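You operate a simulated robot arm through the tools that you are given. There is no shell and no other tool. Be economical: measure what you need, move in short steps, check, and stop when the job is done.

The job below is to be done with a simulated robot arm. You get a single attempt, and the scene is never put back.

JOB
Move the set joint to the free notch of the cool rack.
Fine: open both clamps first; white lever back to open at the end.

The check looks at the end state, three seconds after you hand in, the way a careful person would. Anything else that was tipped, shoved, dropped, spilled or broken makes it a failure.

ROBOT AND FRAMES
A 7-joint arm with a two-finger parallel gripper, fixed in place. Base frame: the origin is at the foot of the arm, x ahead of it, y to its left, z up; the work surface is at about z = 0.008. Lengths are in m, angles in degrees, forces in N, time in s.
With the tool pointing down near the work surface it reaches from about 0.24 to 0.62 m from the base axis. Its first joint turns from -66.0 to 66.0 degrees. Payload 2.6 kg.
Tool frame: the origin (TCP) lies between the finger pads and is the grasp point; the fingertips stand 0.03 m ahead of it; z points along the fingers, y is the line along which they close. The gripper opens to 0.094 m. The fingers are 0.028 m wide and 0.01 m thick; the gripper's body (0.05 by 0.096 m) begins 0.055 m behind the TCP.
Orientation is that of the tool frame in the base frame, as [roll, pitch, yaw] about the fixed x, y, z axes, in that order (R = Rz(yaw) Ry(pitch) Rx(roll)). With the fingers straight down and closing along the base's y, the tool's x points along the base's -x, its y along +y and its z along -z.

CONTROLS
- The arm moves only by the tool step_arm. Its argument "deltas" is a list of rows, each a list of 7 numbers: the opening in per cent of the stroke, from 0 (shut) to 100 (fully open), then the shift along the tool's x, y, z in mm, then the turn, a rotation vector about the tool's x, y, z in degrees. In form: [[hand, tx, ty, tz, ax, ay, az], ...]. A call has 1 to 10 rows; each row is the pose to reach, as a shift and turn from the pose commanded when the call began, along the tool's axes at that moment. Each row takes 0.2 s and may step no farther than 0.05 m and 8.6 degrees from the row before; otherwise, or with a gripper value out of range, the whole call is refused. Where a pose cannot be reached the arm comes as near as it can. A force on the tool above 50 N (or 10 N above the force at the start of the call, whichever is more), or a blocked arm, ends the call early, and 0.2 s more pass. Each finger travels about 0.072 m/s and halts on what it meets, pressing with about 29 N; the grip force reading is that of the motor and also rises with nothing between the fingers. The clock runs only during rows and for 0.2 s after the last one: add rows that repeat a pose to give the fingers time. The reply holds the time, the measured pose of the TCP, the force on the tool along the base axes, the opening and the grip force, in the units named above and with some noise, with the torque about the TCP (base axes, N m) and any sound that the robot's microphone picked up.
- Cameras (640 x 400 px; columns grow to the right, rows downward): "scene" is fixed at [0.0336, 0.4274, 0.5785]; the picture's right is [-0.80, -0.60, 0.00], its down [-0.25, 0.34, -0.91] and it looks along [0.54, -0.73, -0.42] (base axes); focal length 351 px, centre (320, 200). "wrist" rides on the gripper at [0.076, 0.014, -0.102] in the tool frame; the picture's right is [-0.18, 0.98, 0.00], its down [-0.75, -0.14, -0.64] and it looks along [-0.63, -0.12, 0.77] (tool axes); focal length 243 px, centre (320, 200). There is no depth. A picture from a camera that has moved, and an enlarged one, comes with that camera's place and axes in the base frame and with its lens.
- snapshot(camera): a new picture of that camera. No time passes.
- inspect(camera, box): a new picture of the part [left, top, right, bottom] of that camera's present view, enlarged. No time passes.
- finish_job(): hands the job in; it is judged then, once.

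Go step by step. Nothing tells you positions but the pictures and the camera data: compare them with the known pose of the tool, close in by small moves and look again before you grip or let go. The budget is 120 turns and 64 pictures, counting those below and the enlarged ones. Unless the task says otherwise, let go and move clear before handing in, and close with one line.

The tools are called after "Emit:" by a JSON object that holds its "op" and its "data". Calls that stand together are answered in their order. step_arm: Moves the arm, as the interface text tells. Its arguments: {"type":"object","properties":{"deltas":{"type":"array","items":{"type":"array","items":{"type":"number"}}}},"required":["deltas"]} The other tools are called the same way: snapshot (camera) takes a picture; inspect (camera, box) takes an enlarged picture of a part of a camera's view; finish_job () hands the job in.

At the start:

```text
time_s: 0.0
tool_pos: [0.2633, -0.1361, 0.4625]
ee_rot: [-179.9, 0.0, -180.0]
wrist_force: [0.0, -0.1, 0.3]
ft_torque: [0.03, 0.02, 0.01]
grip_width: 0.0942
grasp_force: 0.0
```

scene: 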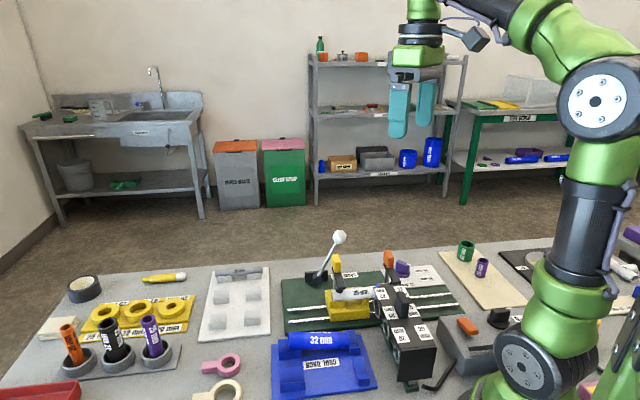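
wrist: 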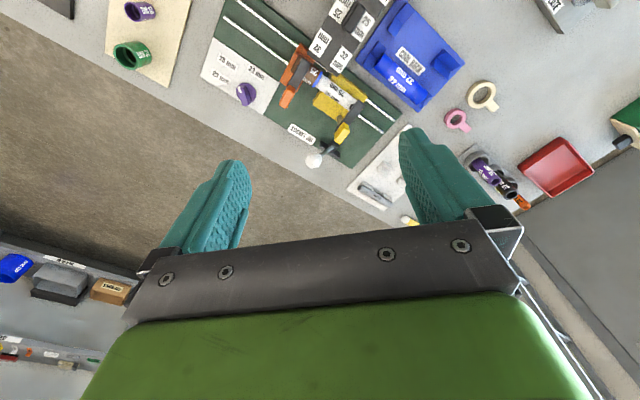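

I see a green jig with clamps, a white lever and a joint in it, and a blue cool rack holding one 32 mm part in front of it. I'll enlarge these first.

Emit:
{"op": "inspect", "data": {"camera": "scene", "box": [260, 220, 480, 400]}}

Emit:
{"op": "inspect", "data": {"camera": "wrist", "box": [190, 0, 480, 200]}}

```text
2.22 times, centred on (370, 310) of scene
camera zoom: at [0.0336, 0.4274, 0.5785], right [-0.8, -0.6, 0.0], down [-0.25, 0.34, -0.91], along [0.54, -0.73, -0.42], focal length 781 px, centre (209, -44)
```

zoom: 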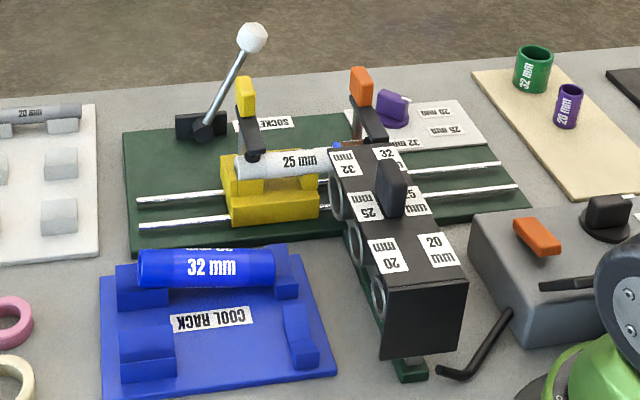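

```text
2.00 times, centred on (335, 100) of wrist
camera zoom: at [0.1865, -0.1209, 0.5653], right [0.18, 0.98, 0.0], down [0.75, -0.14, 0.64], along [0.63, -0.12, -0.77], focal length 485 px, centre (290, 400)
```

zoom: 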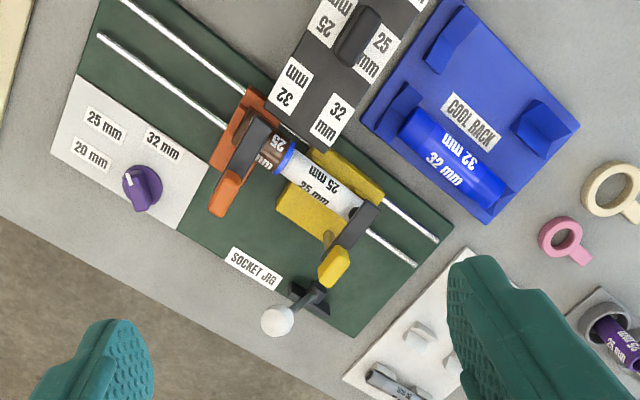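

The jig holds a white 25 mm pipe in the yellow block, joined to a part in the orange carriage. The cool rack has one free notch nearer the base, and I'm moving lower over the jig for a better look.

Emit:
{"op": "step_arm", "data": {"deltas": [[100, -15, 5, 45, 0, 0, 0], [100, -30, 10, 90, 0, 0, 0], [100, -45, 12, 135, 0, 0, 0], [100, -60, 15, 170, 0, 0, 0], [100, -60, 15, 170, 0, 0, 0]]}}

Emit:
{"op": "snapshot", "data": {"camera": "wrist"}}

Emit:
{"op": "inspect", "data": {"camera": "scene", "box": [300, 220, 440, 340]}}

```text
time_s: 1.2
tool_pos: [0.3229, -0.1218, 0.2924]
ee_rot: [-180.0, 0.0, 180.0]
wrist_force: [-1.1, 0.4, 1.4]
ft_torque: [-0.01, -0.01, -0.01]
grip_width: 0.094
grasp_force: 0.0
```

```text
59 pictures are left
camera wrist: at [0.247, -0.107, 0.3948], right [0.19, 0.98, 0.0], down [0.75, -0.14, 0.64], along [0.63, -0.12, -0.77], focal length 243 px, centre (320, 200)
```

wrist: 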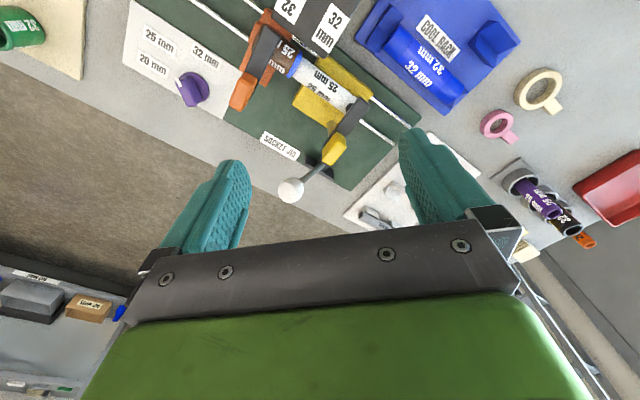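

```text
3.33 times, centred on (370, 280) of scene
camera zoom: at [0.0336, 0.4274, 0.5785], right [-0.8, -0.6, 0.0], down [-0.25, 0.34, -0.91], along [0.54, -0.73, -0.42], focal length 1171 px, centre (153, -67)
```

zoom: 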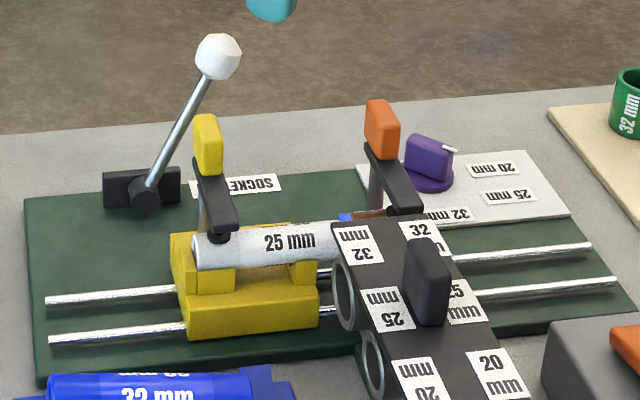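

The camera looks too far out, so I'll tilt the tool about its y to look straight down on the jig.

Emit:
{"op": "step_arm", "data": {"deltas": [[100, 0, 0, 0, 0, 8, 0], [100, 0, 0, 0, 0, 16, 0], [100, 0, 0, 0, 0, 24, 0], [100, 0, 0, 0, 0, 32, 0], [100, 0, 0, 0, 0, 32, 0]]}}

Emit:
{"op": "snapshot", "data": {"camera": "wrist"}}

```text
time_s: 2.4
tool_pos: [0.3231, -0.1213, 0.2915]
ee_rot: [179.9, -32.0, -180.0]
wrist_force: [-0.9, 0.0, 0.7]
ft_torque: [-0.02, -0.02, 0.0]
grip_width: 0.0942
grasp_force: 0.1
```

```text
57 pictures are left
camera wrist: at [0.3131, -0.1064, 0.42], right [0.16, 0.98, -0.1], down [0.98, -0.14, 0.14], along [0.13, -0.12, -0.98], focal length 243 px, centre (320, 200)
```

wrist: 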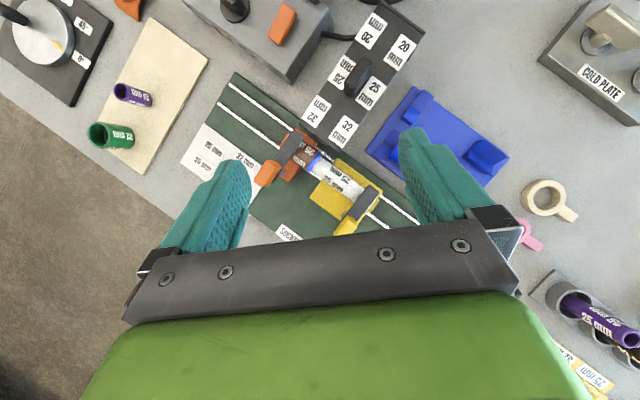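

Emit:
{"op": "inspect", "data": {"camera": "wrist", "box": [210, 60, 430, 240]}}

```text
2.22 times, centred on (320, 150) of wrist
camera zoom: at [0.3131, -0.1064, 0.42], right [0.16, 0.98, -0.1], down [0.98, -0.14, 0.14], along [0.13, -0.12, -0.98], focal length 539 px, centre (320, 311)
```

zoom: 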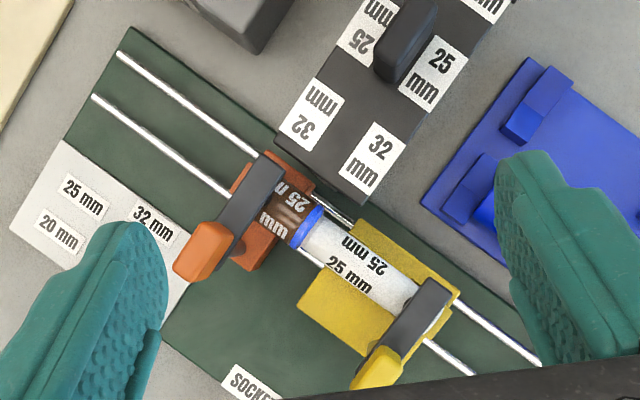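

The jig runs at 45° in the base frame, with the clamp handles on the far (+x, −y) side. I'll untilt and yaw by 45° so the camera looks along the pipe and I can see the clamps in profile.

Emit:
{"op": "step_arm", "data": {"deltas": [[100, 0, 0, 0, 0, -8, 0], [100, 0, 0, 0, 0, -16, 0], [100, 0, 0, 0, 0, -24, 0], [100, 0, 0, 0, 0, -32, 0]]}}

Emit:
{"op": "step_arm", "data": {"deltas": [[100, 5, -6, 12, 0, 0, -8], [100, 10, -12, 24, 0, 0, -16], [100, 15, -18, 36, 0, 0, -24], [100, 20, -24, 48, 0, 0, -32], [100, 25, -30, 60, 0, 0, -40], [100, 28, -34, 70, 0, 0, -45], [100, 28, -34, 70, 0, 0, -45]]}}

Emit:
{"op": "snapshot", "data": {"camera": "wrist"}}

```text
time_s: 3.4
tool_pos: [0.3224, -0.1212, 0.2919]
ee_rot: [179.8, 0.0, -180.0]
wrist_force: [0.9, 0.2, 0.1]
ft_torque: [0.0, 0.03, 0.02]
grip_width: 0.094
grasp_force: 0.0
```

```text
time_s: 5.0
tool_pos: [0.294, -0.155, 0.2224]
ee_rot: [179.9, 0.0, -135.0]
wrist_force: [0.3, -0.2, 0.0]
ft_torque: [-0.01, 0.02, 0.01]
grip_width: 0.0939
grasp_force: 0.0
```

```text
55 pictures are left
camera wrist: at [0.23, -0.1988, 0.3252], right [-0.57, 0.82, 0.0], down [0.63, 0.43, 0.64], along [0.53, 0.36, -0.77], focal length 243 px, centre (320, 200)
```

wrist: 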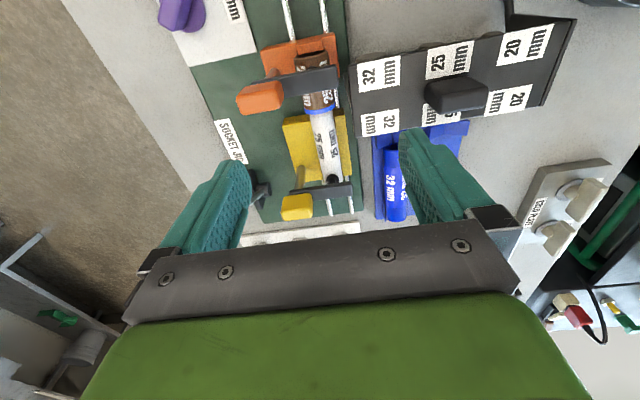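

Emit:
{"op": "inspect", "data": {"camera": "wrist", "box": [220, 20, 400, 230]}}

```text
1.90 times, centred on (310, 125) of wrist
camera zoom: at [0.23, -0.1988, 0.3252], right [-0.57, 0.82, 0.0], down [0.63, 0.43, 0.64], along [0.53, 0.36, -0.77], focal length 462 px, centre (339, 343)
```

zoom: 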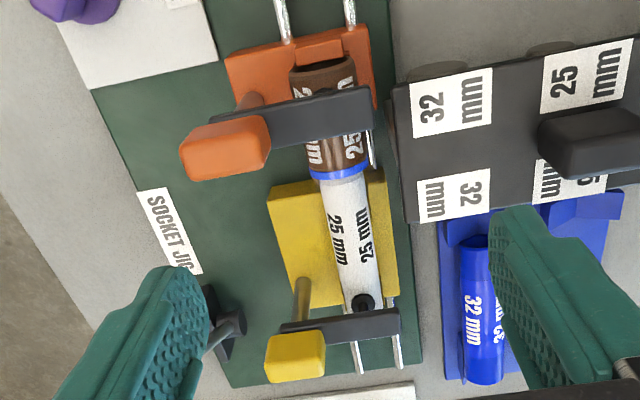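

Emit:
{"op": "inspect", "data": {"camera": "scene", "box": [325, 240, 415, 330]}}

Emit:
{"op": "inspect", "data": {"camera": "wrist", "box": [225, 40, 355, 130]}}

Emit:
{"op": "inspect", "data": {"camera": "wrist", "box": [230, 130, 380, 230]}}

```text
4.44 times, centred on (370, 285) of scene
camera zoom: at [0.0336, 0.4274, 0.5785], right [-0.8, -0.6, 0.0], down [-0.25, 0.34, -0.91], along [0.54, -0.73, -0.42], focal length 1561 px, centre (98, -178)
```

zoom: 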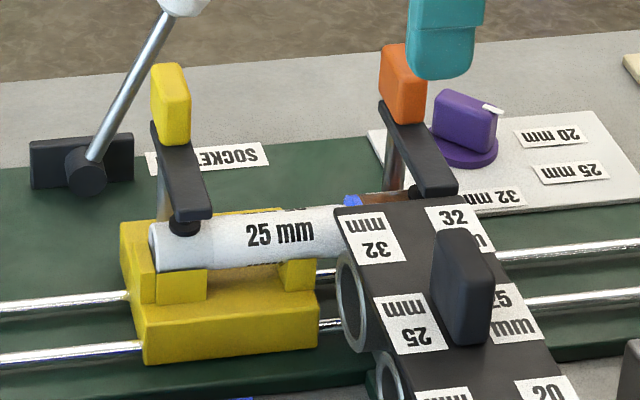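

```text
4.44 times, centred on (290, 85) of wrist
camera zoom: at [0.23, -0.1988, 0.3252], right [-0.57, 0.82, 0.0], down [0.63, 0.43, 0.64], along [0.53, 0.36, -0.77], focal length 1078 px, centre (453, 711)
```

zoom: 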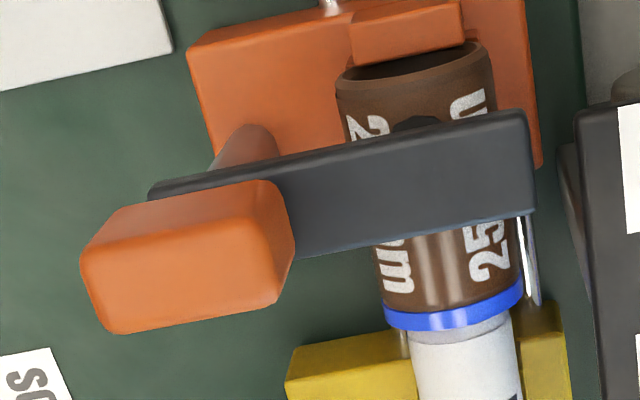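

```text
4.00 times, centred on (305, 180) of wrist
camera zoom: at [0.23, -0.1988, 0.3252], right [-0.57, 0.82, 0.0], down [0.63, 0.43, 0.64], along [0.53, 0.36, -0.77], focal length 970 px, centre (380, 280)
```

zoom: 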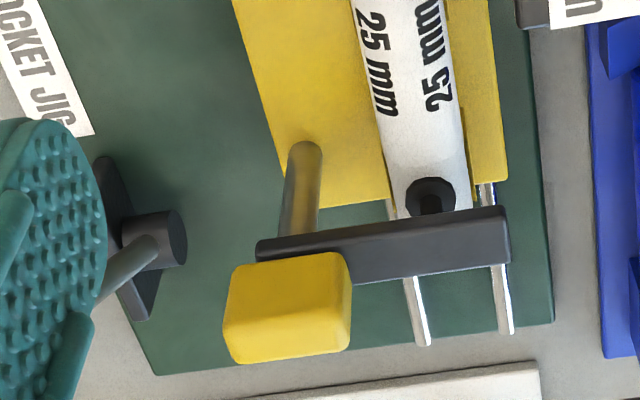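

Each clamp is a bar on a post reaching over the pipe, with the coloured handle upright above the post. I'll close the fingers and put them just on the pipe side of the yellow handle, above the bar, then look.

Emit:
{"op": "step_arm", "data": {"deltas": [[50, -30, -3, 0, 0, 0, 0], [0, -60, -6, 0, 0, 0, 0], [0, -92, -6, 0, 0, 0, 0], [0, -92, -6, 30, 0, 0, 0], [0, -92, -6, 50, 0, 0, 0], [0, -92, -6, 50, 0, 0, 0], [0, -92, -6, 50, 0, 0, 0]]}}

Emit:
{"op": "inspect", "data": {"camera": "scene", "box": [310, 200, 430, 320]}}

Emit:
{"op": "snapshot", "data": {"camera": "wrist"}}

```text
time_s: 6.6
tool_pos: [0.3627, -0.0949, 0.1718]
ee_rot: [180.0, 0.0, -135.0]
wrist_force: [0.0, -0.4, -0.4]
ft_torque: [-0.02, 0.03, 0.0]
grip_width: 0.0
grasp_force: 29.5
```

```text
3.33 times, centred on (370, 260) of scene
camera zoom: at [0.0336, 0.4274, 0.5785], right [-0.8, -0.6, 0.0], down [-0.25, 0.34, -0.91], along [0.54, -0.73, -0.42], focal length 1171 px, centre (153, 0)
```

zoom: 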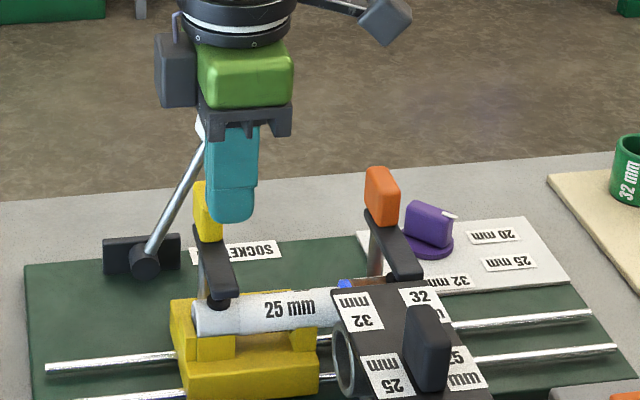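

```text
49 pictures are left
camera wrist: at [0.2991, -0.1375, 0.2751], right [-0.56, 0.83, 0.0], down [0.63, 0.43, 0.64], along [0.53, 0.36, -0.77], focal length 243 px, centre (320, 200)
```

wrist: 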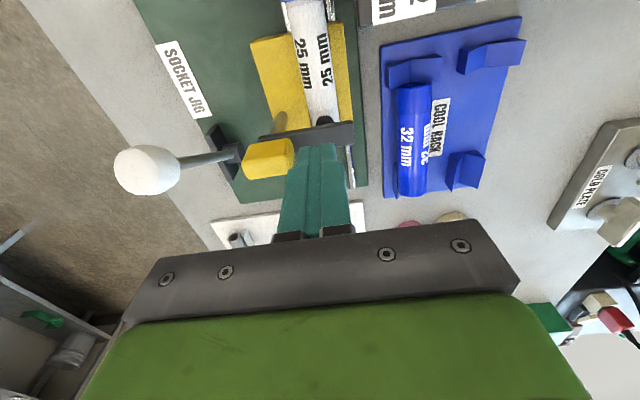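

The finger model matches the picture, and the handle sits about 12 mm further along the pipe axis than the fingers. I'll shift, lower to just above the bar, and push the handle away gently.

Emit:
{"op": "step_arm", "data": {"deltas": [[0, -11, 0, 0, 0, 0, 0], [0, -11, 0, 10, 0, 0, 0], [0, -11, 0, 20, 0, 0, 0], [0, -11, 0, 20, 0, 0, 0]]}}

Emit:
{"op": "step_arm", "data": {"deltas": [[0, 0, -6, 0, 0, 0, 0], [0, 0, -12, 0, 0, 0, 0], [0, 0, -18, 0, 0, 0, 0], [0, 0, -24, 0, 0, 0, 0]]}}

Emit:
{"op": "inspect", "data": {"camera": "scene", "box": [310, 200, 430, 320]}}

Emit:
{"op": "inspect", "data": {"camera": "wrist", "box": [200, 60, 400, 240]}}

```text
time_s: 7.6
tool_pos: [0.3717, -0.0866, 0.1534]
ee_rot: [180.0, 0.0, -135.0]
wrist_force: [-0.1, -1.5, -0.7]
ft_torque: [0.0, -0.03, -0.02]
grip_width: 0.0
grasp_force: 29.2
```

```text
time_s: 8.5
tool_pos: [0.3808, -0.095, 0.1526]
ee_rot: [178.8, -0.1, -135.4]
wrist_force: [-4.1, 1.6, 1.5]
ft_torque: [-0.02, 0.11, -0.1]
grip_width: 0.0001
grasp_force: 29.1
stopped in row 4: the force on the tool passed its limit at 60 N (the readings are from after the stop); the commanded pose is now the measured one
```

```text
3.33 times, centred on (370, 260) of scene
camera zoom: at [0.0337, 0.4274, 0.5785], right [-0.8, -0.6, 0.0], down [-0.25, 0.34, -0.91], along [0.54, -0.73, -0.42], focal length 1171 px, centre (153, 0)
```

zoom: 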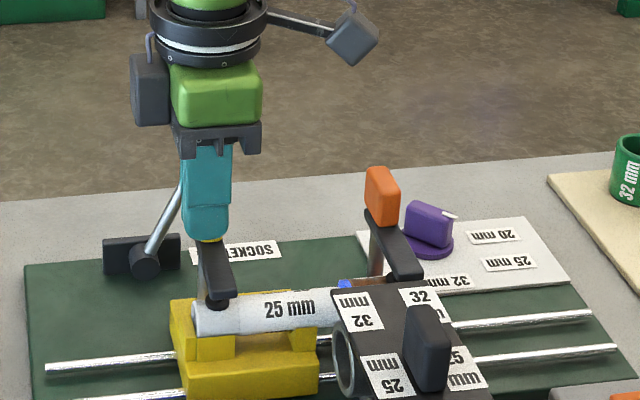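

```text
2.22 times, centred on (300, 150) of wrist
camera zoom: at [0.3187, -0.1382, 0.2553], right [-0.56, 0.83, 0.02], down [0.65, 0.42, 0.64], along [0.52, 0.37, -0.77], focal length 539 px, centre (364, 311)
```

zoom: 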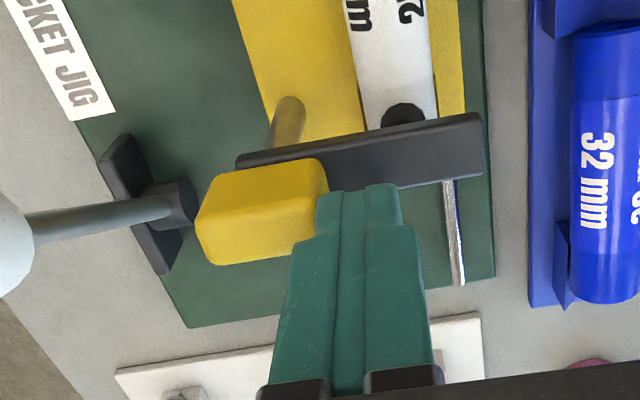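

The handle didn't tilt under a push, so the clamp probably swings about its post. I'll back up, open, straddle the handle and try a small twist.

Emit:
{"op": "step_arm", "data": {"deltas": [[0, 4, 5, 0, 0, 0, 0], [60, 8, 5, -35, 0, 0, 0], [60, 8, -10, -40, 0, 0, 0], [60, 8, -27, -40, 0, 0, 0], [60, 8, -27, -20, 0, 0, 0], [60, 8, -27, 5, 0, 0, 0], [60, 8, -27, 8, 0, 0, 0], [60, 8, -27, 8, 0, 0, 0]]}}

Emit:
{"op": "inspect", "data": {"camera": "scene", "box": [310, 200, 430, 320]}}

Emit:
{"op": "inspect", "data": {"camera": "wrist", "box": [200, 60, 440, 240]}}

```text
time_s: 10.3
tool_pos: [0.3949, -0.1186, 0.1441]
ee_rot: [178.9, -0.1, -135.4]
wrist_force: [0.6, 0.1, 0.2]
ft_torque: [0.02, -0.01, 0.02]
grip_width: 0.0564
grasp_force: 0.1
```

```text
3.33 times, centred on (370, 260) of scene
camera zoom: at [0.0336, 0.4274, 0.5785], right [-0.8, -0.6, 0.0], down [-0.25, 0.34, -0.91], along [0.54, -0.73, -0.42], focal length 1171 px, centre (153, 0)
```

zoom: 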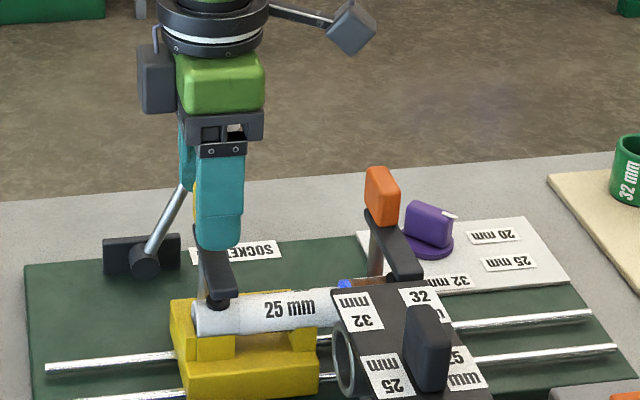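

```text
2.22 times, centred on (320, 150) of wrist
camera zoom: at [0.3323, -0.1633, 0.247], right [-0.56, 0.83, 0.02], down [0.65, 0.42, 0.64], along [0.52, 0.37, -0.77], focal length 539 px, centre (320, 311)
```

zoom: 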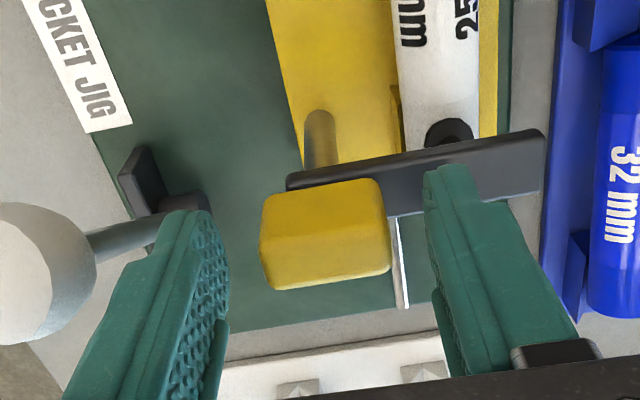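

The handle sits centred between the fingers; I'll grip it.

Emit:
{"op": "step_arm", "data": {"deltas": [[30, 0, 0, 0, 0, 0, 0], [20, 0, 0, 0, 0, 0, 0], [20, 0, 0, 0, 0, 0, 0]]}}

Emit:
{"op": "step_arm", "data": {"deltas": [[15, 0, 0, 0, 0, 0, 0], [15, 0, 0, 0, 0, 0, 3], [15, 0, 0, 0, 0, 0, 6], [15, 0, 0, 0, 0, 0, 6]]}}

```text
time_s: 11.1
tool_pos: [0.3945, -0.1174, 0.1445]
ee_rot: [178.8, -0.1, -135.5]
wrist_force: [-13.9, 9.0, 1.9]
ft_torque: [-0.31, -0.6, 0.01]
grip_width: 0.034
grasp_force: 45.1
```

```text
time_s: 12.1
tool_pos: [0.3946, -0.118, 0.1441]
ee_rot: [178.7, -0.2, -141.6]
wrist_force: [-20.3, 13.0, 2.3]
ft_torque: [0.1, -0.75, 0.01]
grip_width: 0.0339
grasp_force: 45.3
```

Emit:
{"op": "step_arm", "data": {"deltas": [[15, 0, 0, 0, 0, 0, 6], [15, 0, 0, 0, 0, 0, 12], [15, 0, 0, 0, 0, 0, 12]]}}

Emit:
{"op": "inspect", "data": {"camera": "scene", "box": [310, 200, 430, 320]}}

Emit:
{"op": "inspect", "data": {"camera": "wrist", "box": [200, 60, 440, 240]}}

```text
time_s: 12.9
tool_pos: [0.3941, -0.1181, 0.1445]
ee_rot: [178.8, -0.4, -153.5]
wrist_force: [-14.5, 14.8, 0.8]
ft_torque: [-0.32, -0.33, 0.02]
grip_width: 0.034
grasp_force: 44.9
```

```text
3.33 times, centred on (370, 260) of scene
camera zoom: at [0.0336, 0.4274, 0.5785], right [-0.8, -0.6, 0.0], down [-0.25, 0.34, -0.91], along [0.54, -0.73, -0.42], focal length 1171 px, centre (153, 0)
```

zoom: 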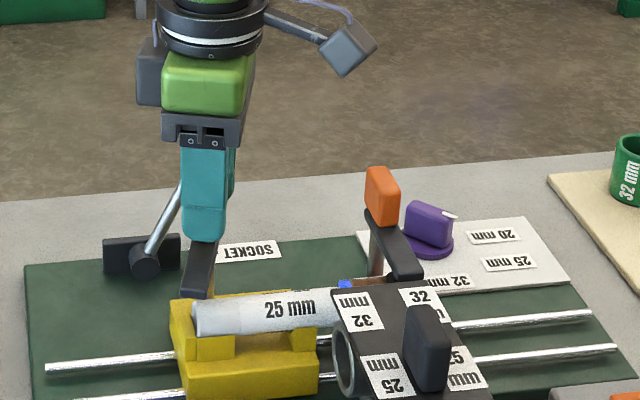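

```text
2.22 times, centred on (320, 150) of wrist
camera zoom: at [0.3216, -0.1402, 0.2473], right [-0.27, 0.96, 0.02], down [0.75, 0.2, 0.63], along [0.61, 0.19, -0.77], focal length 539 px, centre (320, 311)
```

zoom: 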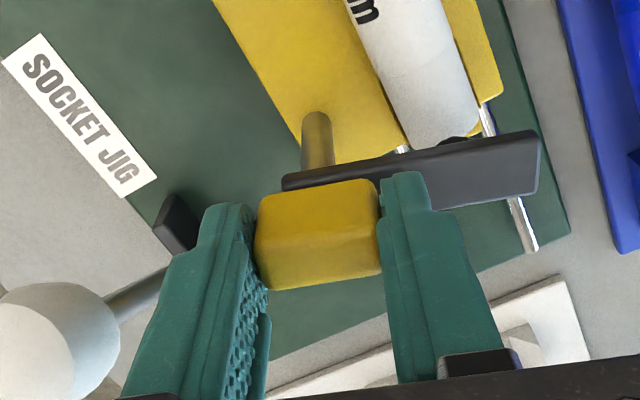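

The clamp swings about its post and the bar is following the grip. I'll keep turning the same way up to about 90°.

Emit:
{"op": "step_arm", "data": {"deltas": [[15, 0, 0, 0, 0, 0, 8], [15, 0, 0, 0, 0, 0, 16], [15, 0, 0, 0, 0, 0, 24], [15, 0, 0, 0, 0, 0, 32], [15, 0, 0, 0, 0, 0, 40], [15, 0, 0, 0, 0, 0, 40]]}}

Emit:
{"op": "step_arm", "data": {"deltas": [[15, 0, 0, 0, 0, 0, 8], [15, 0, 0, 0, 0, 0, 16], [15, 0, 0, 0, 0, 0, 24], [15, 0, 0, 0, 0, 0, 31], [15, 0, 0, 0, 0, 0, 31]]}}

Emit:
{"op": "inspect", "data": {"camera": "scene", "box": [310, 200, 430, 320]}}

```text
time_s: 14.3
tool_pos: [0.3945, -0.1184, 0.1438]
ee_rot: [179.4, -1.1, 166.4]
wrist_force: [-14.9, 21.4, 3.9]
ft_torque: [-0.64, -0.23, -0.01]
grip_width: 0.034
grasp_force: 44.8
```

```text
time_s: 15.5
tool_pos: [0.3944, -0.1184, 0.144]
ee_rot: [-180.0, -1.3, 135.4]
wrist_force: [-12.8, 21.9, 5.0]
ft_torque: [0.11, 0.02, -0.04]
grip_width: 0.0336
grasp_force: 45.0
```

```text
3.33 times, centred on (370, 260) of scene
camera zoom: at [0.0336, 0.4275, 0.5785], right [-0.8, -0.6, 0.0], down [-0.25, 0.34, -0.91], along [0.54, -0.73, -0.42], focal length 1171 px, centre (153, 0)
```

zoom: 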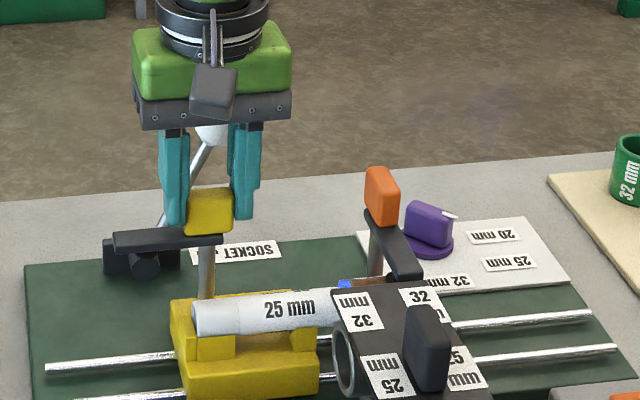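

The yellow clamp is swung open by 90°. Now I'll release it, rise and move over the orange handle in this orientation, which lets me grip it across its thin sides and swing it outwards.

Emit:
{"op": "step_arm", "data": {"deltas": [[60, 0, 0, 0, 0, 0, 0], [60, 0, 0, 0, 0, 0, 0], [60, 0, 0, -30, 0, 0, 0], [60, 0, 0, -60, 0, 0, 0], [60, 0, -40, -60, 0, 0, 0], [60, 0, -80, -60, 0, 0, 0], [60, 0, -121, -60, 0, 0, 0], [60, 0, -121, -60, 0, 0, 0]]}}

Emit:
{"op": "inspect", "data": {"camera": "scene", "box": [310, 200, 430, 320]}}

Emit:
{"op": "snapshot", "data": {"camera": "wrist"}}

```text
time_s: 17.3
tool_pos: [0.3093, -0.2073, 0.2046]
ee_rot: [179.9, -1.1, 135.6]
wrist_force: [-0.6, 0.7, 0.0]
ft_torque: [0.01, -0.03, 0.01]
grip_width: 0.0565
grasp_force: 0.1
```

```text
3.33 times, centred on (370, 260) of scene
camera zoom: at [0.0336, 0.4274, 0.5785], right [-0.8, -0.6, 0.0], down [-0.25, 0.34, -0.91], along [0.54, -0.73, -0.42], focal length 1171 px, centre (153, 0)
```

zoom: 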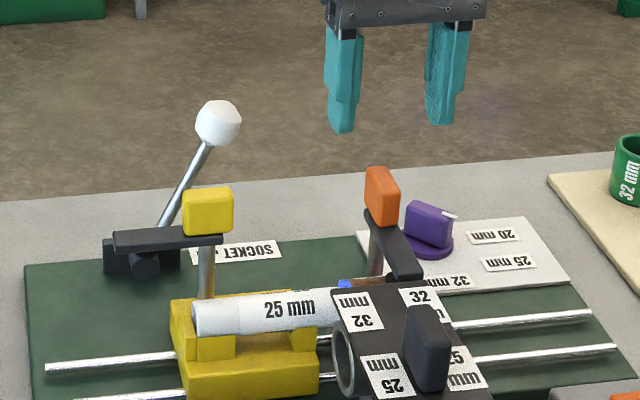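

```text
40 pictures are left
camera wrist: at [0.2677, -0.144, 0.3079], right [0.82, 0.57, 0.0], down [0.45, -0.64, 0.63], along [0.36, -0.52, -0.78], focal length 243 px, centre (320, 200)
```

wrist: 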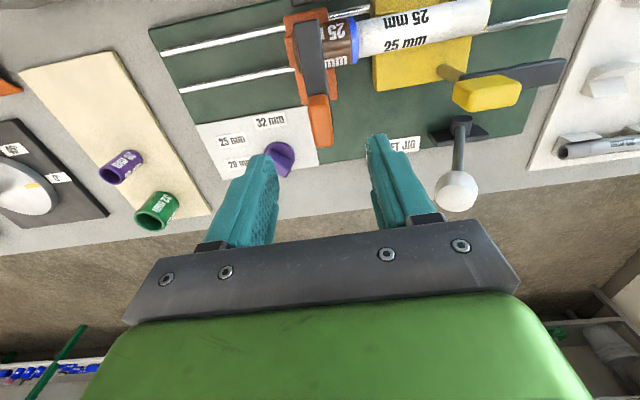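

My estimate of the orange handle agrees with this view. I'll descend, grip it and turn a few degrees outwards.

Emit:
{"op": "step_arm", "data": {"deltas": [[60, 3, 2, 0, 0, 0, 0], [60, 3, 2, 30, 0, 0, 0], [60, 3, 2, 50, 0, 0, 0], [60, 3, 2, 60, 0, 0, 0], [30, 3, 2, 60, 0, 0, 0], [10, 3, 2, 60, 0, 0, 0], [5, 3, 2, 60, 0, 0, 0], [5, 3, 2, 60, 0, 0, 0]]}}

Emit:
{"op": "inspect", "data": {"camera": "wrist", "box": [200, 60, 440, 240]}}

```text
time_s: 19.1
tool_pos: [0.3081, -0.2025, 0.1419]
ee_rot: [-179.8, -1.1, 135.4]
wrist_force: [-15.7, -16.2, -2.0]
ft_torque: [0.11, 0.13, -0.04]
grip_width: 0.0155
grasp_force: 45.4
```

```text
2.22 times, centred on (320, 150) of wrist
camera zoom: at [0.2664, -0.1395, 0.2469], right [0.82, 0.57, -0.01], down [0.45, -0.64, 0.63], along [0.35, -0.52, -0.78], focal length 539 px, centre (320, 311)
```

zoom: 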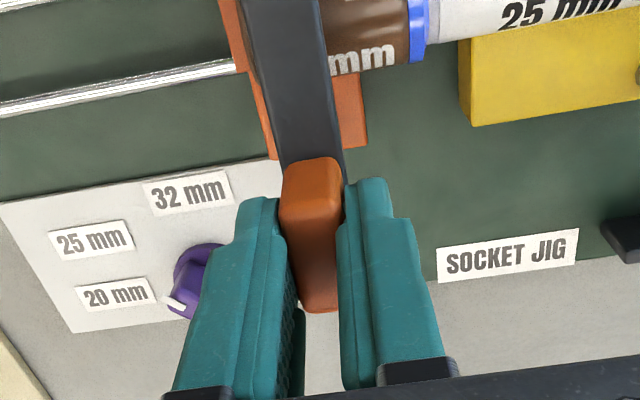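

Gripped at 15.5 mm wide, with a small side load that I'll relieve by 2 mm. Then I'll swing the bar outwards toward −U.

Emit:
{"op": "step_arm", "data": {"deltas": [[5, 0, -2, 0, 0, 0, 0], [5, 0, -2, 0, 0, 0, -5], [5, 0, -2, 0, 0, 0, -10], [5, 0, -2, 0, 0, 0, -10]]}}

Emit:
{"op": "inspect", "data": {"camera": "wrist", "box": [200, 30, 440, 210]}}

```text
time_s: 20.1
tool_pos: [0.3089, -0.2028, 0.1433]
ee_rot: [179.8, -1.1, 145.7]
wrist_force: [4.9, -14.0, -19.1]
ft_torque: [0.12, 0.85, 0.01]
grip_width: 0.0157
grasp_force: 44.7
```

```text
2.22 times, centred on (320, 120) of wrist
camera zoom: at [0.2552, -0.1488, 0.247], right [0.71, 0.71, 0.0], down [0.55, -0.55, 0.63], along [0.44, -0.44, -0.78], focal length 539 px, centre (320, 378)
```

zoom: 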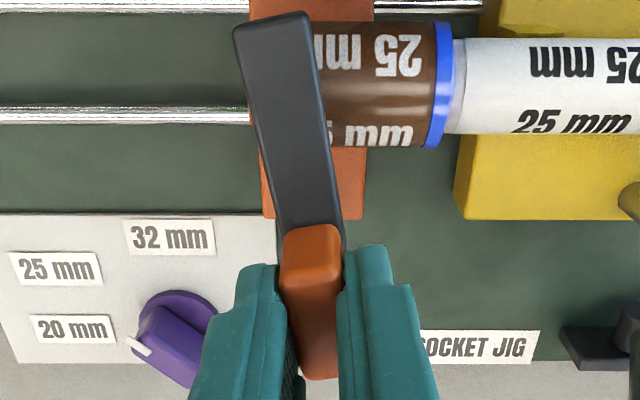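

Emit:
{"op": "step_arm", "data": {"deltas": [[5, 0, 0, 0, 0, 0, -8], [5, 0, 0, 0, 0, 0, -16], [5, 0, 0, 0, 0, 0, -24], [5, 0, 0, 0, 0, 0, -32], [5, 0, 0, 0, 0, 0, -40], [5, 0, 0, 0, 0, 0, -40]]}}

Emit:
{"op": "step_arm", "data": {"deltas": [[5, 0, 0, 0, 0, 0, -8], [5, 0, 0, 0, 0, 0, -16], [5, 0, 0, 0, 0, 0, -24], [5, 0, 0, 0, 0, 0, -32], [5, 0, 0, 0, 0, 0, -40], [5, 0, 0, 0, 0, 0, -40]]}}

Emit:
{"op": "inspect", "data": {"camera": "scene", "box": [310, 200, 460, 320]}}

Emit:
{"op": "inspect", "data": {"camera": "wrist", "box": [200, 20, 440, 220]}}

```text
time_s: 21.5
tool_pos: [0.3083, -0.2036, 0.1439]
ee_rot: [179.1, -0.9, -174.3]
wrist_force: [3.5, -3.2, -21.9]
ft_torque: [-1.05, 0.23, 0.02]
grip_width: 0.0158
grasp_force: 45.4
```

```text
time_s: 22.9
tool_pos: [0.3083, -0.2042, 0.1444]
ee_rot: [179.0, -0.1, -134.4]
wrist_force: [4.7, -11.0, -17.0]
ft_torque: [-1.2, -0.42, -0.47]
grip_width: 0.0161
grasp_force: 44.6
```

```text
3.33 times, centred on (385, 260) of scene
camera zoom: at [0.0337, 0.4274, 0.5785], right [-0.8, -0.6, 0.0], down [-0.25, 0.34, -0.91], along [0.54, -0.73, -0.42], focal length 1171 px, centre (103, 0)
```

zoom: 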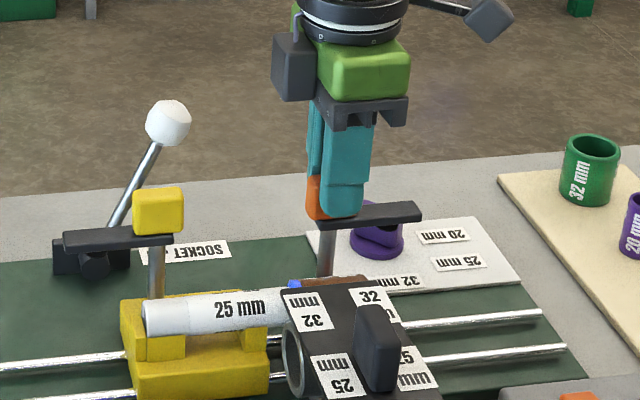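

```text
2.00 times, centred on (320, 120) of wrist
camera zoom: at [0.2462, -0.2492, 0.2472], right [-0.57, 0.82, 0.02], down [0.64, 0.43, 0.64], along [0.52, 0.38, -0.77], focal length 485 px, centre (320, 360)
```

zoom: 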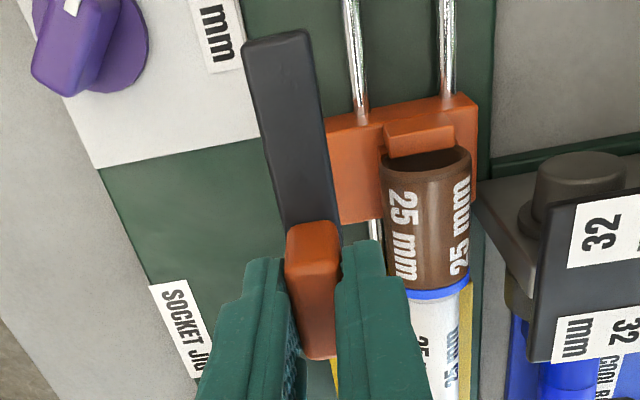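

Both clamps are now swung open. I'll release and rise, then look at the joint and the rack.

Emit:
{"op": "step_arm", "data": {"deltas": [[40, 0, 0, 0, 0, 0, 0], [40, 0, 0, 0, 0, 0, 0], [40, 0, 0, -40, 0, 0, 0], [60, 0, 0, -80, 0, 0, 0], [80, -20, 40, -100, 0, 0, 0], [80, -20, 60, -100, 0, 0, 0], [80, -20, 60, -100, 0, 0, 0]]}}

Emit:
{"op": "snapshot", "data": {"camera": "wrist"}}

Emit:
{"op": "inspect", "data": {"camera": "scene", "box": [260, 240, 460, 390]}}

```text
time_s: 24.5
tool_pos: [0.2804, -0.1493, 0.2459]
ee_rot: [178.9, 0.0, -134.6]
wrist_force: [-0.5, 0.3, -0.3]
ft_torque: [-0.03, 0.0, 0.02]
grip_width: 0.0752
grasp_force: 0.1
```

```text
35 pictures are left
camera wrist: at [0.2184, -0.1955, 0.3484], right [-0.57, 0.82, 0.02], down [0.64, 0.43, 0.64], along [0.52, 0.38, -0.77], focal length 243 px, centre (320, 200)
```

wrist: 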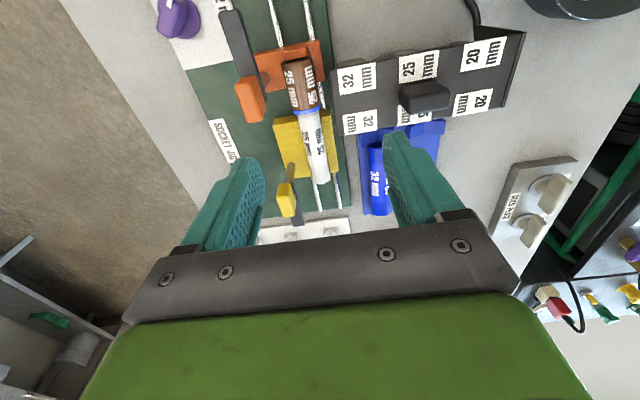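

```text
2.67 times, centred on (360, 315) of scene
camera zoom: at [0.0336, 0.4274, 0.5785], right [-0.8, -0.6, 0.0], down [-0.25, 0.34, -0.91], along [0.54, -0.73, -0.42], focal length 937 px, centre (213, -107)
```

zoom: 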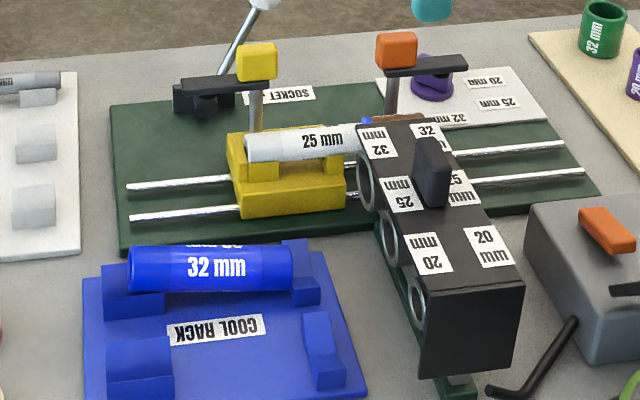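

I'm moving over the rack, levelling the tool on the way, to measure the free notch.

Emit:
{"op": "step_arm", "data": {"deltas": [[80, -28, 26, -5, 1.1, 0, 0], [80, -56, 52, -5, 1.1, 0, 0], [80, -84, 78, -5, 1.1, 0, 0], [80, -113, 104, -5, 1.1, 0, 0], [80, -113, 104, -5, 1.1, 0, 0]]}}

Emit:
{"op": "snapshot", "data": {"camera": "wrist"}}

Emit:
{"op": "inspect", "data": {"camera": "wrist", "box": [200, 0, 440, 200]}}

Emit:
{"op": "inspect", "data": {"camera": "scene", "box": [260, 300, 400, 400]}}

```text
time_s: 25.7
tool_pos: [0.2854, 0.0039, 0.2524]
ee_rot: [180.0, 0.1, -134.4]
wrist_force: [-0.5, -0.2, 0.5]
ft_torque: [-0.02, 0.0, 0.0]
grip_width: 0.0751
grasp_force: 0.1
```

```text
33 pictures are left
camera wrist: at [0.2211, -0.0397, 0.355], right [-0.57, 0.82, 0.0], down [0.63, 0.44, 0.64], along [0.53, 0.37, -0.77], focal length 243 px, centre (320, 200)
```

wrist: 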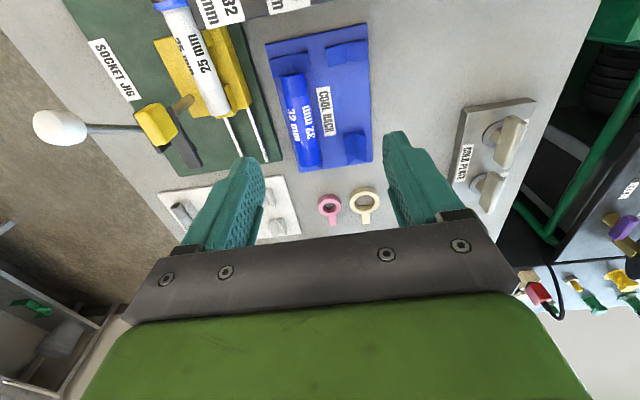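

```text
2.00 times, centred on (320, 100) of wrist
camera zoom: at [0.2211, -0.0397, 0.355], right [-0.57, 0.82, 0.0], down [0.63, 0.44, 0.64], along [0.53, 0.37, -0.77], focal length 485 px, centre (320, 400)
```

zoom: 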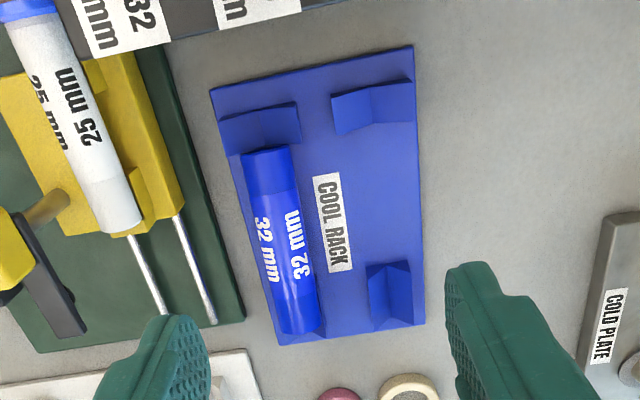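

```text
4.00 times, centred on (330, 350) of scene
camera zoom: at [0.0336, 0.4274, 0.5785], right [-0.8, -0.6, 0.0], down [-0.25, 0.34, -0.91], along [0.54, -0.73, -0.42], focal length 1405 px, centre (280, -400)
```

zoom: 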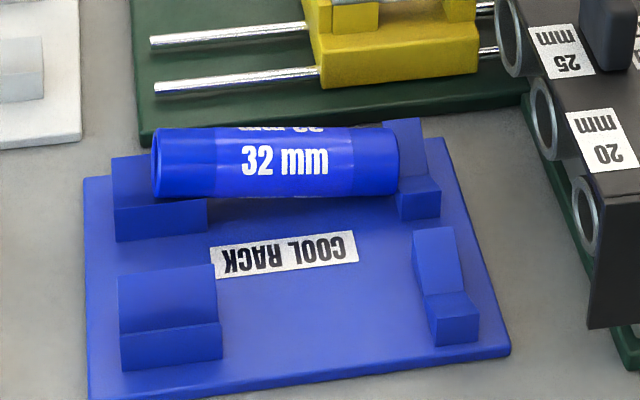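

The rack is aligned with the jig axis and its free notch lies at about U 0.18–0.32, W 0.163. I'll look closely at the pipe in its yellow block to choose the grip spot.

Emit:
{"op": "inspect", "data": {"camera": "wrist", "box": [140, 0, 280, 130]}}

Emit:
{"op": "inspect", "data": {"camera": "scene", "box": [320, 270, 390, 325]}}

```text
3.08 times, centred on (210, 65) of wrist
camera zoom: at [0.2211, -0.0397, 0.355], right [-0.57, 0.82, 0.0], down [0.63, 0.44, 0.64], along [0.53, 0.37, -0.77], focal length 746 px, centre (658, 615)
```

zoom: 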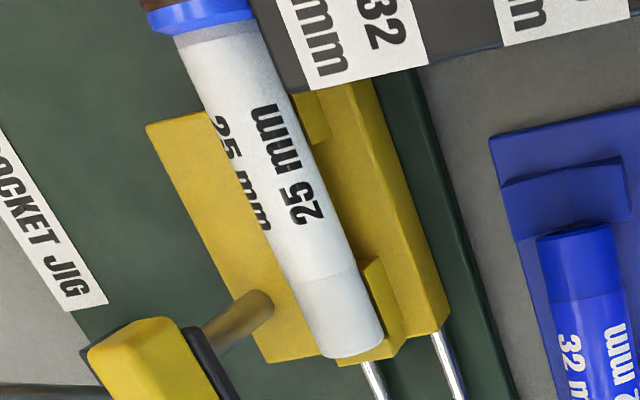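

```text
7.27 times, centred on (355, 298) of scene
camera zoom: at [0.0336, 0.4274, 0.5785], right [-0.8, -0.6, 0.0], down [-0.25, 0.34, -0.91], along [0.54, -0.73, -0.42], focal length 2554 px, centre (66, -509)
```

zoom: 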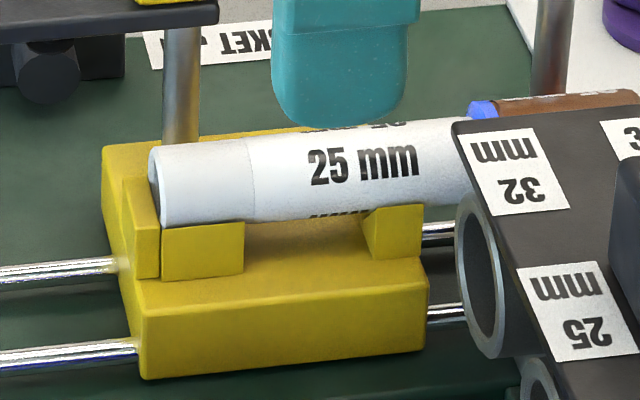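

The pipe rests in two V-blocks with a gap between them at about U 0.149–0.187, so I'll grip in that gap at U 0.167. A 10° lean will keep the gripper body clear of the yellow handle; first I'll approach from above.

Emit:
{"op": "step_arm", "data": {"deltas": [[50, 10, -30, 0, 4, 0, 0.6], [50, 20, -60, 0, 8, 0, 0.6], [50, 30, -90, 0, 10, 0, 0.6], [50, 39, -115, 0, 10, 0, 0.6], [50, 39, -115, 40, 10, 0, 0.6], [50, 39, -115, 85, 10, 0, 0.6], [50, 39, -115, 85, 10, 0, 0.6]]}}

Emit:
{"op": "inspect", "data": {"camera": "scene", "box": [310, 210, 430, 320]}}

Emit:
{"op": "inspect", "data": {"camera": "wrist", "box": [200, 20, 440, 220]}}

```text
time_s: 27.3
tool_pos: [0.34, -0.1041, 0.1646]
ee_rot: [-170.0, 0.1, -135.1]
wrist_force: [-0.5, -0.5, 0.2]
ft_torque: [0.01, -0.02, 0.0]
grip_width: 0.0469
grasp_force: 0.0
```

```text
3.64 times, centred on (370, 265) of scene
camera zoom: at [0.0337, 0.4274, 0.5785], right [-0.8, -0.6, 0.0], down [-0.25, 0.34, -0.91], along [0.54, -0.73, -0.42], focal length 1277 px, centre (138, -36)
```

zoom: 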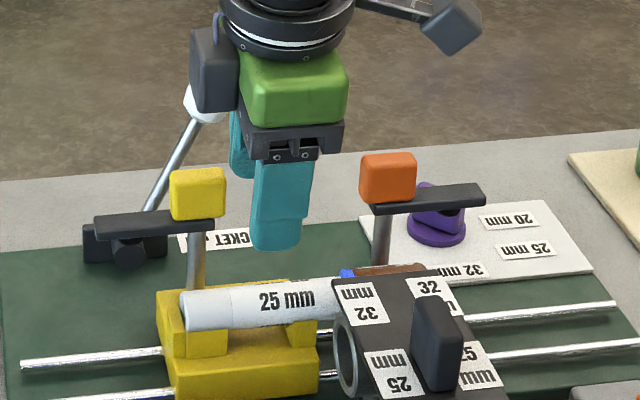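

```text
2.00 times, centred on (320, 120) of wrist
camera zoom: at [0.2635, -0.1359, 0.2642], right [-0.55, 0.82, -0.17], down [0.55, 0.51, 0.66], along [0.62, 0.27, -0.73], focal length 485 px, centre (320, 360)
```

zoom: 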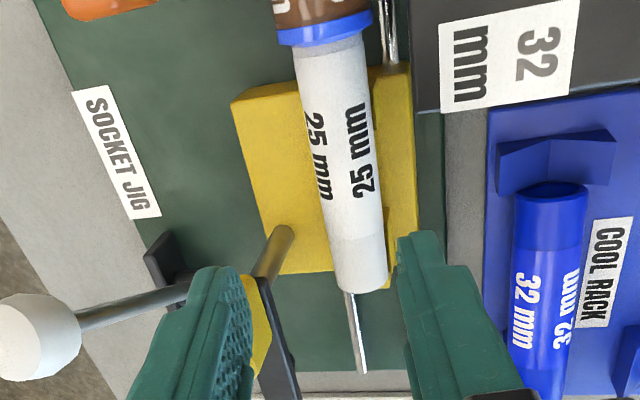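

Alignment looks good within a few millimetres. I'll nudge 2 mm and descend most of the way, then check against the gap.

Emit:
{"op": "step_arm", "data": {"deltas": [[50, -2, 3, 17, 0, 0, 0], [50, -2, 6, 34, 0, 0, 0], [50, -2, 9.0, 51, 0, 0, 0], [50, -2, 9.0, 51, 0, 0, 0]]}}

Emit:
{"op": "inspect", "data": {"camera": "scene", "box": [325, 240, 405, 320]}}

Emit:
{"op": "inspect", "data": {"camera": "wrist", "box": [200, 60, 440, 240]}}

```text
time_s: 28.3
tool_pos: [0.3418, -0.1023, 0.1145]
ee_rot: [-169.9, 0.0, -135.2]
wrist_force: [0.5, 0.0, 0.7]
ft_torque: [0.03, 0.03, 0.01]
grip_width: 0.047
grasp_force: 0.0
```

```text
5.00 times, centred on (365, 280) of scene
camera zoom: at [0.0336, 0.4274, 0.5785], right [-0.8, -0.6, 0.0], down [-0.25, 0.34, -0.91], along [0.54, -0.73, -0.42], focal length 1756 px, centre (95, -200)
```

zoom: 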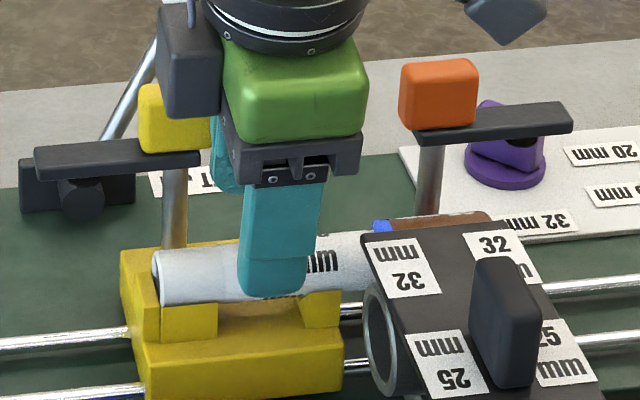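

```text
2.22 times, centred on (320, 150) of wrist
camera zoom: at [0.2647, -0.1327, 0.2132], right [-0.55, 0.82, -0.17], down [0.55, 0.51, 0.66], along [0.62, 0.27, -0.73], focal length 539 px, centre (320, 311)
```

zoom: 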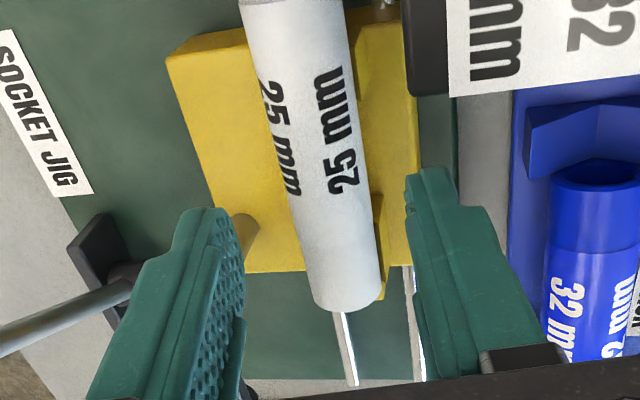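

The scene view shows the finger about 4–5 mm toward −U of the gap centre. I'll shift that, descend the rest, and close softly.

Emit:
{"op": "step_arm", "data": {"deltas": [[50, -4.5, 0, 0, 0, 0, 0], [50, -4.5, 1.7, 9.8, 0, 0, 0], [50, -4.5, 3, 17, 0, 0, 0], [50, -4.5, 4.2, 23.6, 0, 0, 0], [50, -4.5, 4.2, 23.6, 0, 0, 0]]}}

Emit:
{"op": "inspect", "data": {"camera": "scene", "box": [325, 240, 405, 320]}}

```text
time_s: 29.5
tool_pos: [0.3463, -0.0991, 0.091]
ee_rot: [-170.0, 0.0, -135.1]
wrist_force: [-0.5, 0.6, -1.2]
ft_torque: [-0.01, -0.03, 0.0]
grip_width: 0.047
grasp_force: 0.1
```

```text
5.00 times, centred on (365, 280) of scene
camera zoom: at [0.0336, 0.4274, 0.5785], right [-0.8, -0.6, 0.0], down [-0.25, 0.34, -0.91], along [0.54, -0.73, -0.42], focal length 1756 px, centre (95, -200)
```

zoom: 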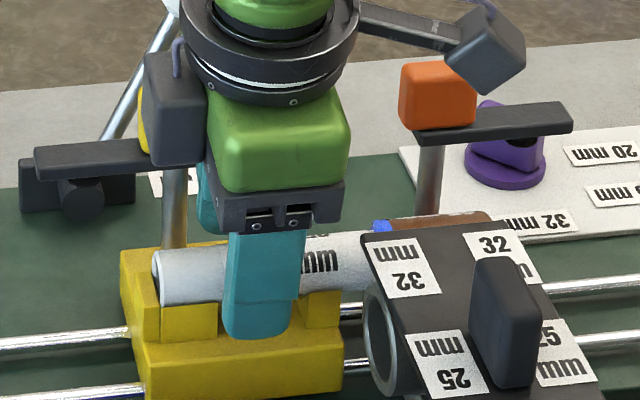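

The finger is centred on the gap, so I'll close on the pipe.

Emit:
{"op": "step_arm", "data": {"deltas": [[40, 0, 0, 0, 0, 0, 0], [32, 0, 0, 0, 0, 0, 0], [24, 0, 0, 0, 0, 0, 0], [18, 0, 0, 0, 0, 0, 0], [18, 0, 0, 0, 0, 0, 0]]}}

Emit:
{"op": "inspect", "data": {"camera": "wrist", "box": [200, 20, 440, 220]}}

```text
time_s: 30.7
tool_pos: [0.3459, -0.0977, 0.091]
ee_rot: [-170.1, 0.1, -135.0]
wrist_force: [-6.7, 6.3, 5.8]
ft_torque: [0.11, 0.29, 0.24]
grip_width: 0.0265
grasp_force: 8.5
```

```text
2.00 times, centred on (320, 120) of wrist
camera zoom: at [0.2691, -0.1296, 0.19], right [-0.55, 0.82, -0.17], down [0.55, 0.51, 0.66], along [0.62, 0.27, -0.73], focal length 485 px, centre (320, 360)
```

zoom: 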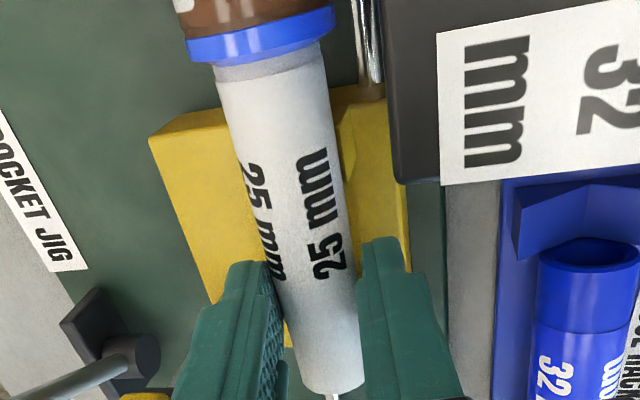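

Emit:
{"op": "step_arm", "data": {"deltas": [[10, 0, 0, 0, 0, 0, 0], [10, 0, 0, 0, 0, 0, 0], [10, 0, -0.9, -4.9, 0, 0, 0], [10, 0, -1.8, -9.8, 0, 0, 0], [10, 0, -3.5, -19.7, 0, 0, 0], [10, 0, -3.5, -19.7, 0, 0, 0]]}}

Emit:
{"op": "inspect", "data": {"camera": "scene", "box": [325, 240, 405, 320]}}

```text
time_s: 32.1
tool_pos: [0.3446, -0.0982, 0.1111]
ee_rot: [-170.0, 0.0, -135.1]
wrist_force: [-0.9, 0.3, -0.5]
ft_torque: [0.03, -0.01, -0.01]
grip_width: 0.0235
grasp_force: 28.4
```

```text
5.00 times, centred on (365, 280) of scene
camera zoom: at [0.0336, 0.4274, 0.5785], right [-0.8, -0.6, 0.0], down [-0.25, 0.34, -0.91], along [0.54, -0.73, -0.42], focal length 1756 px, centre (95, -200)
```

zoom: 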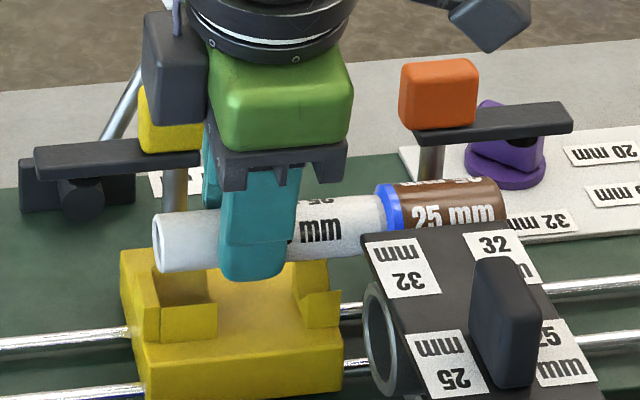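

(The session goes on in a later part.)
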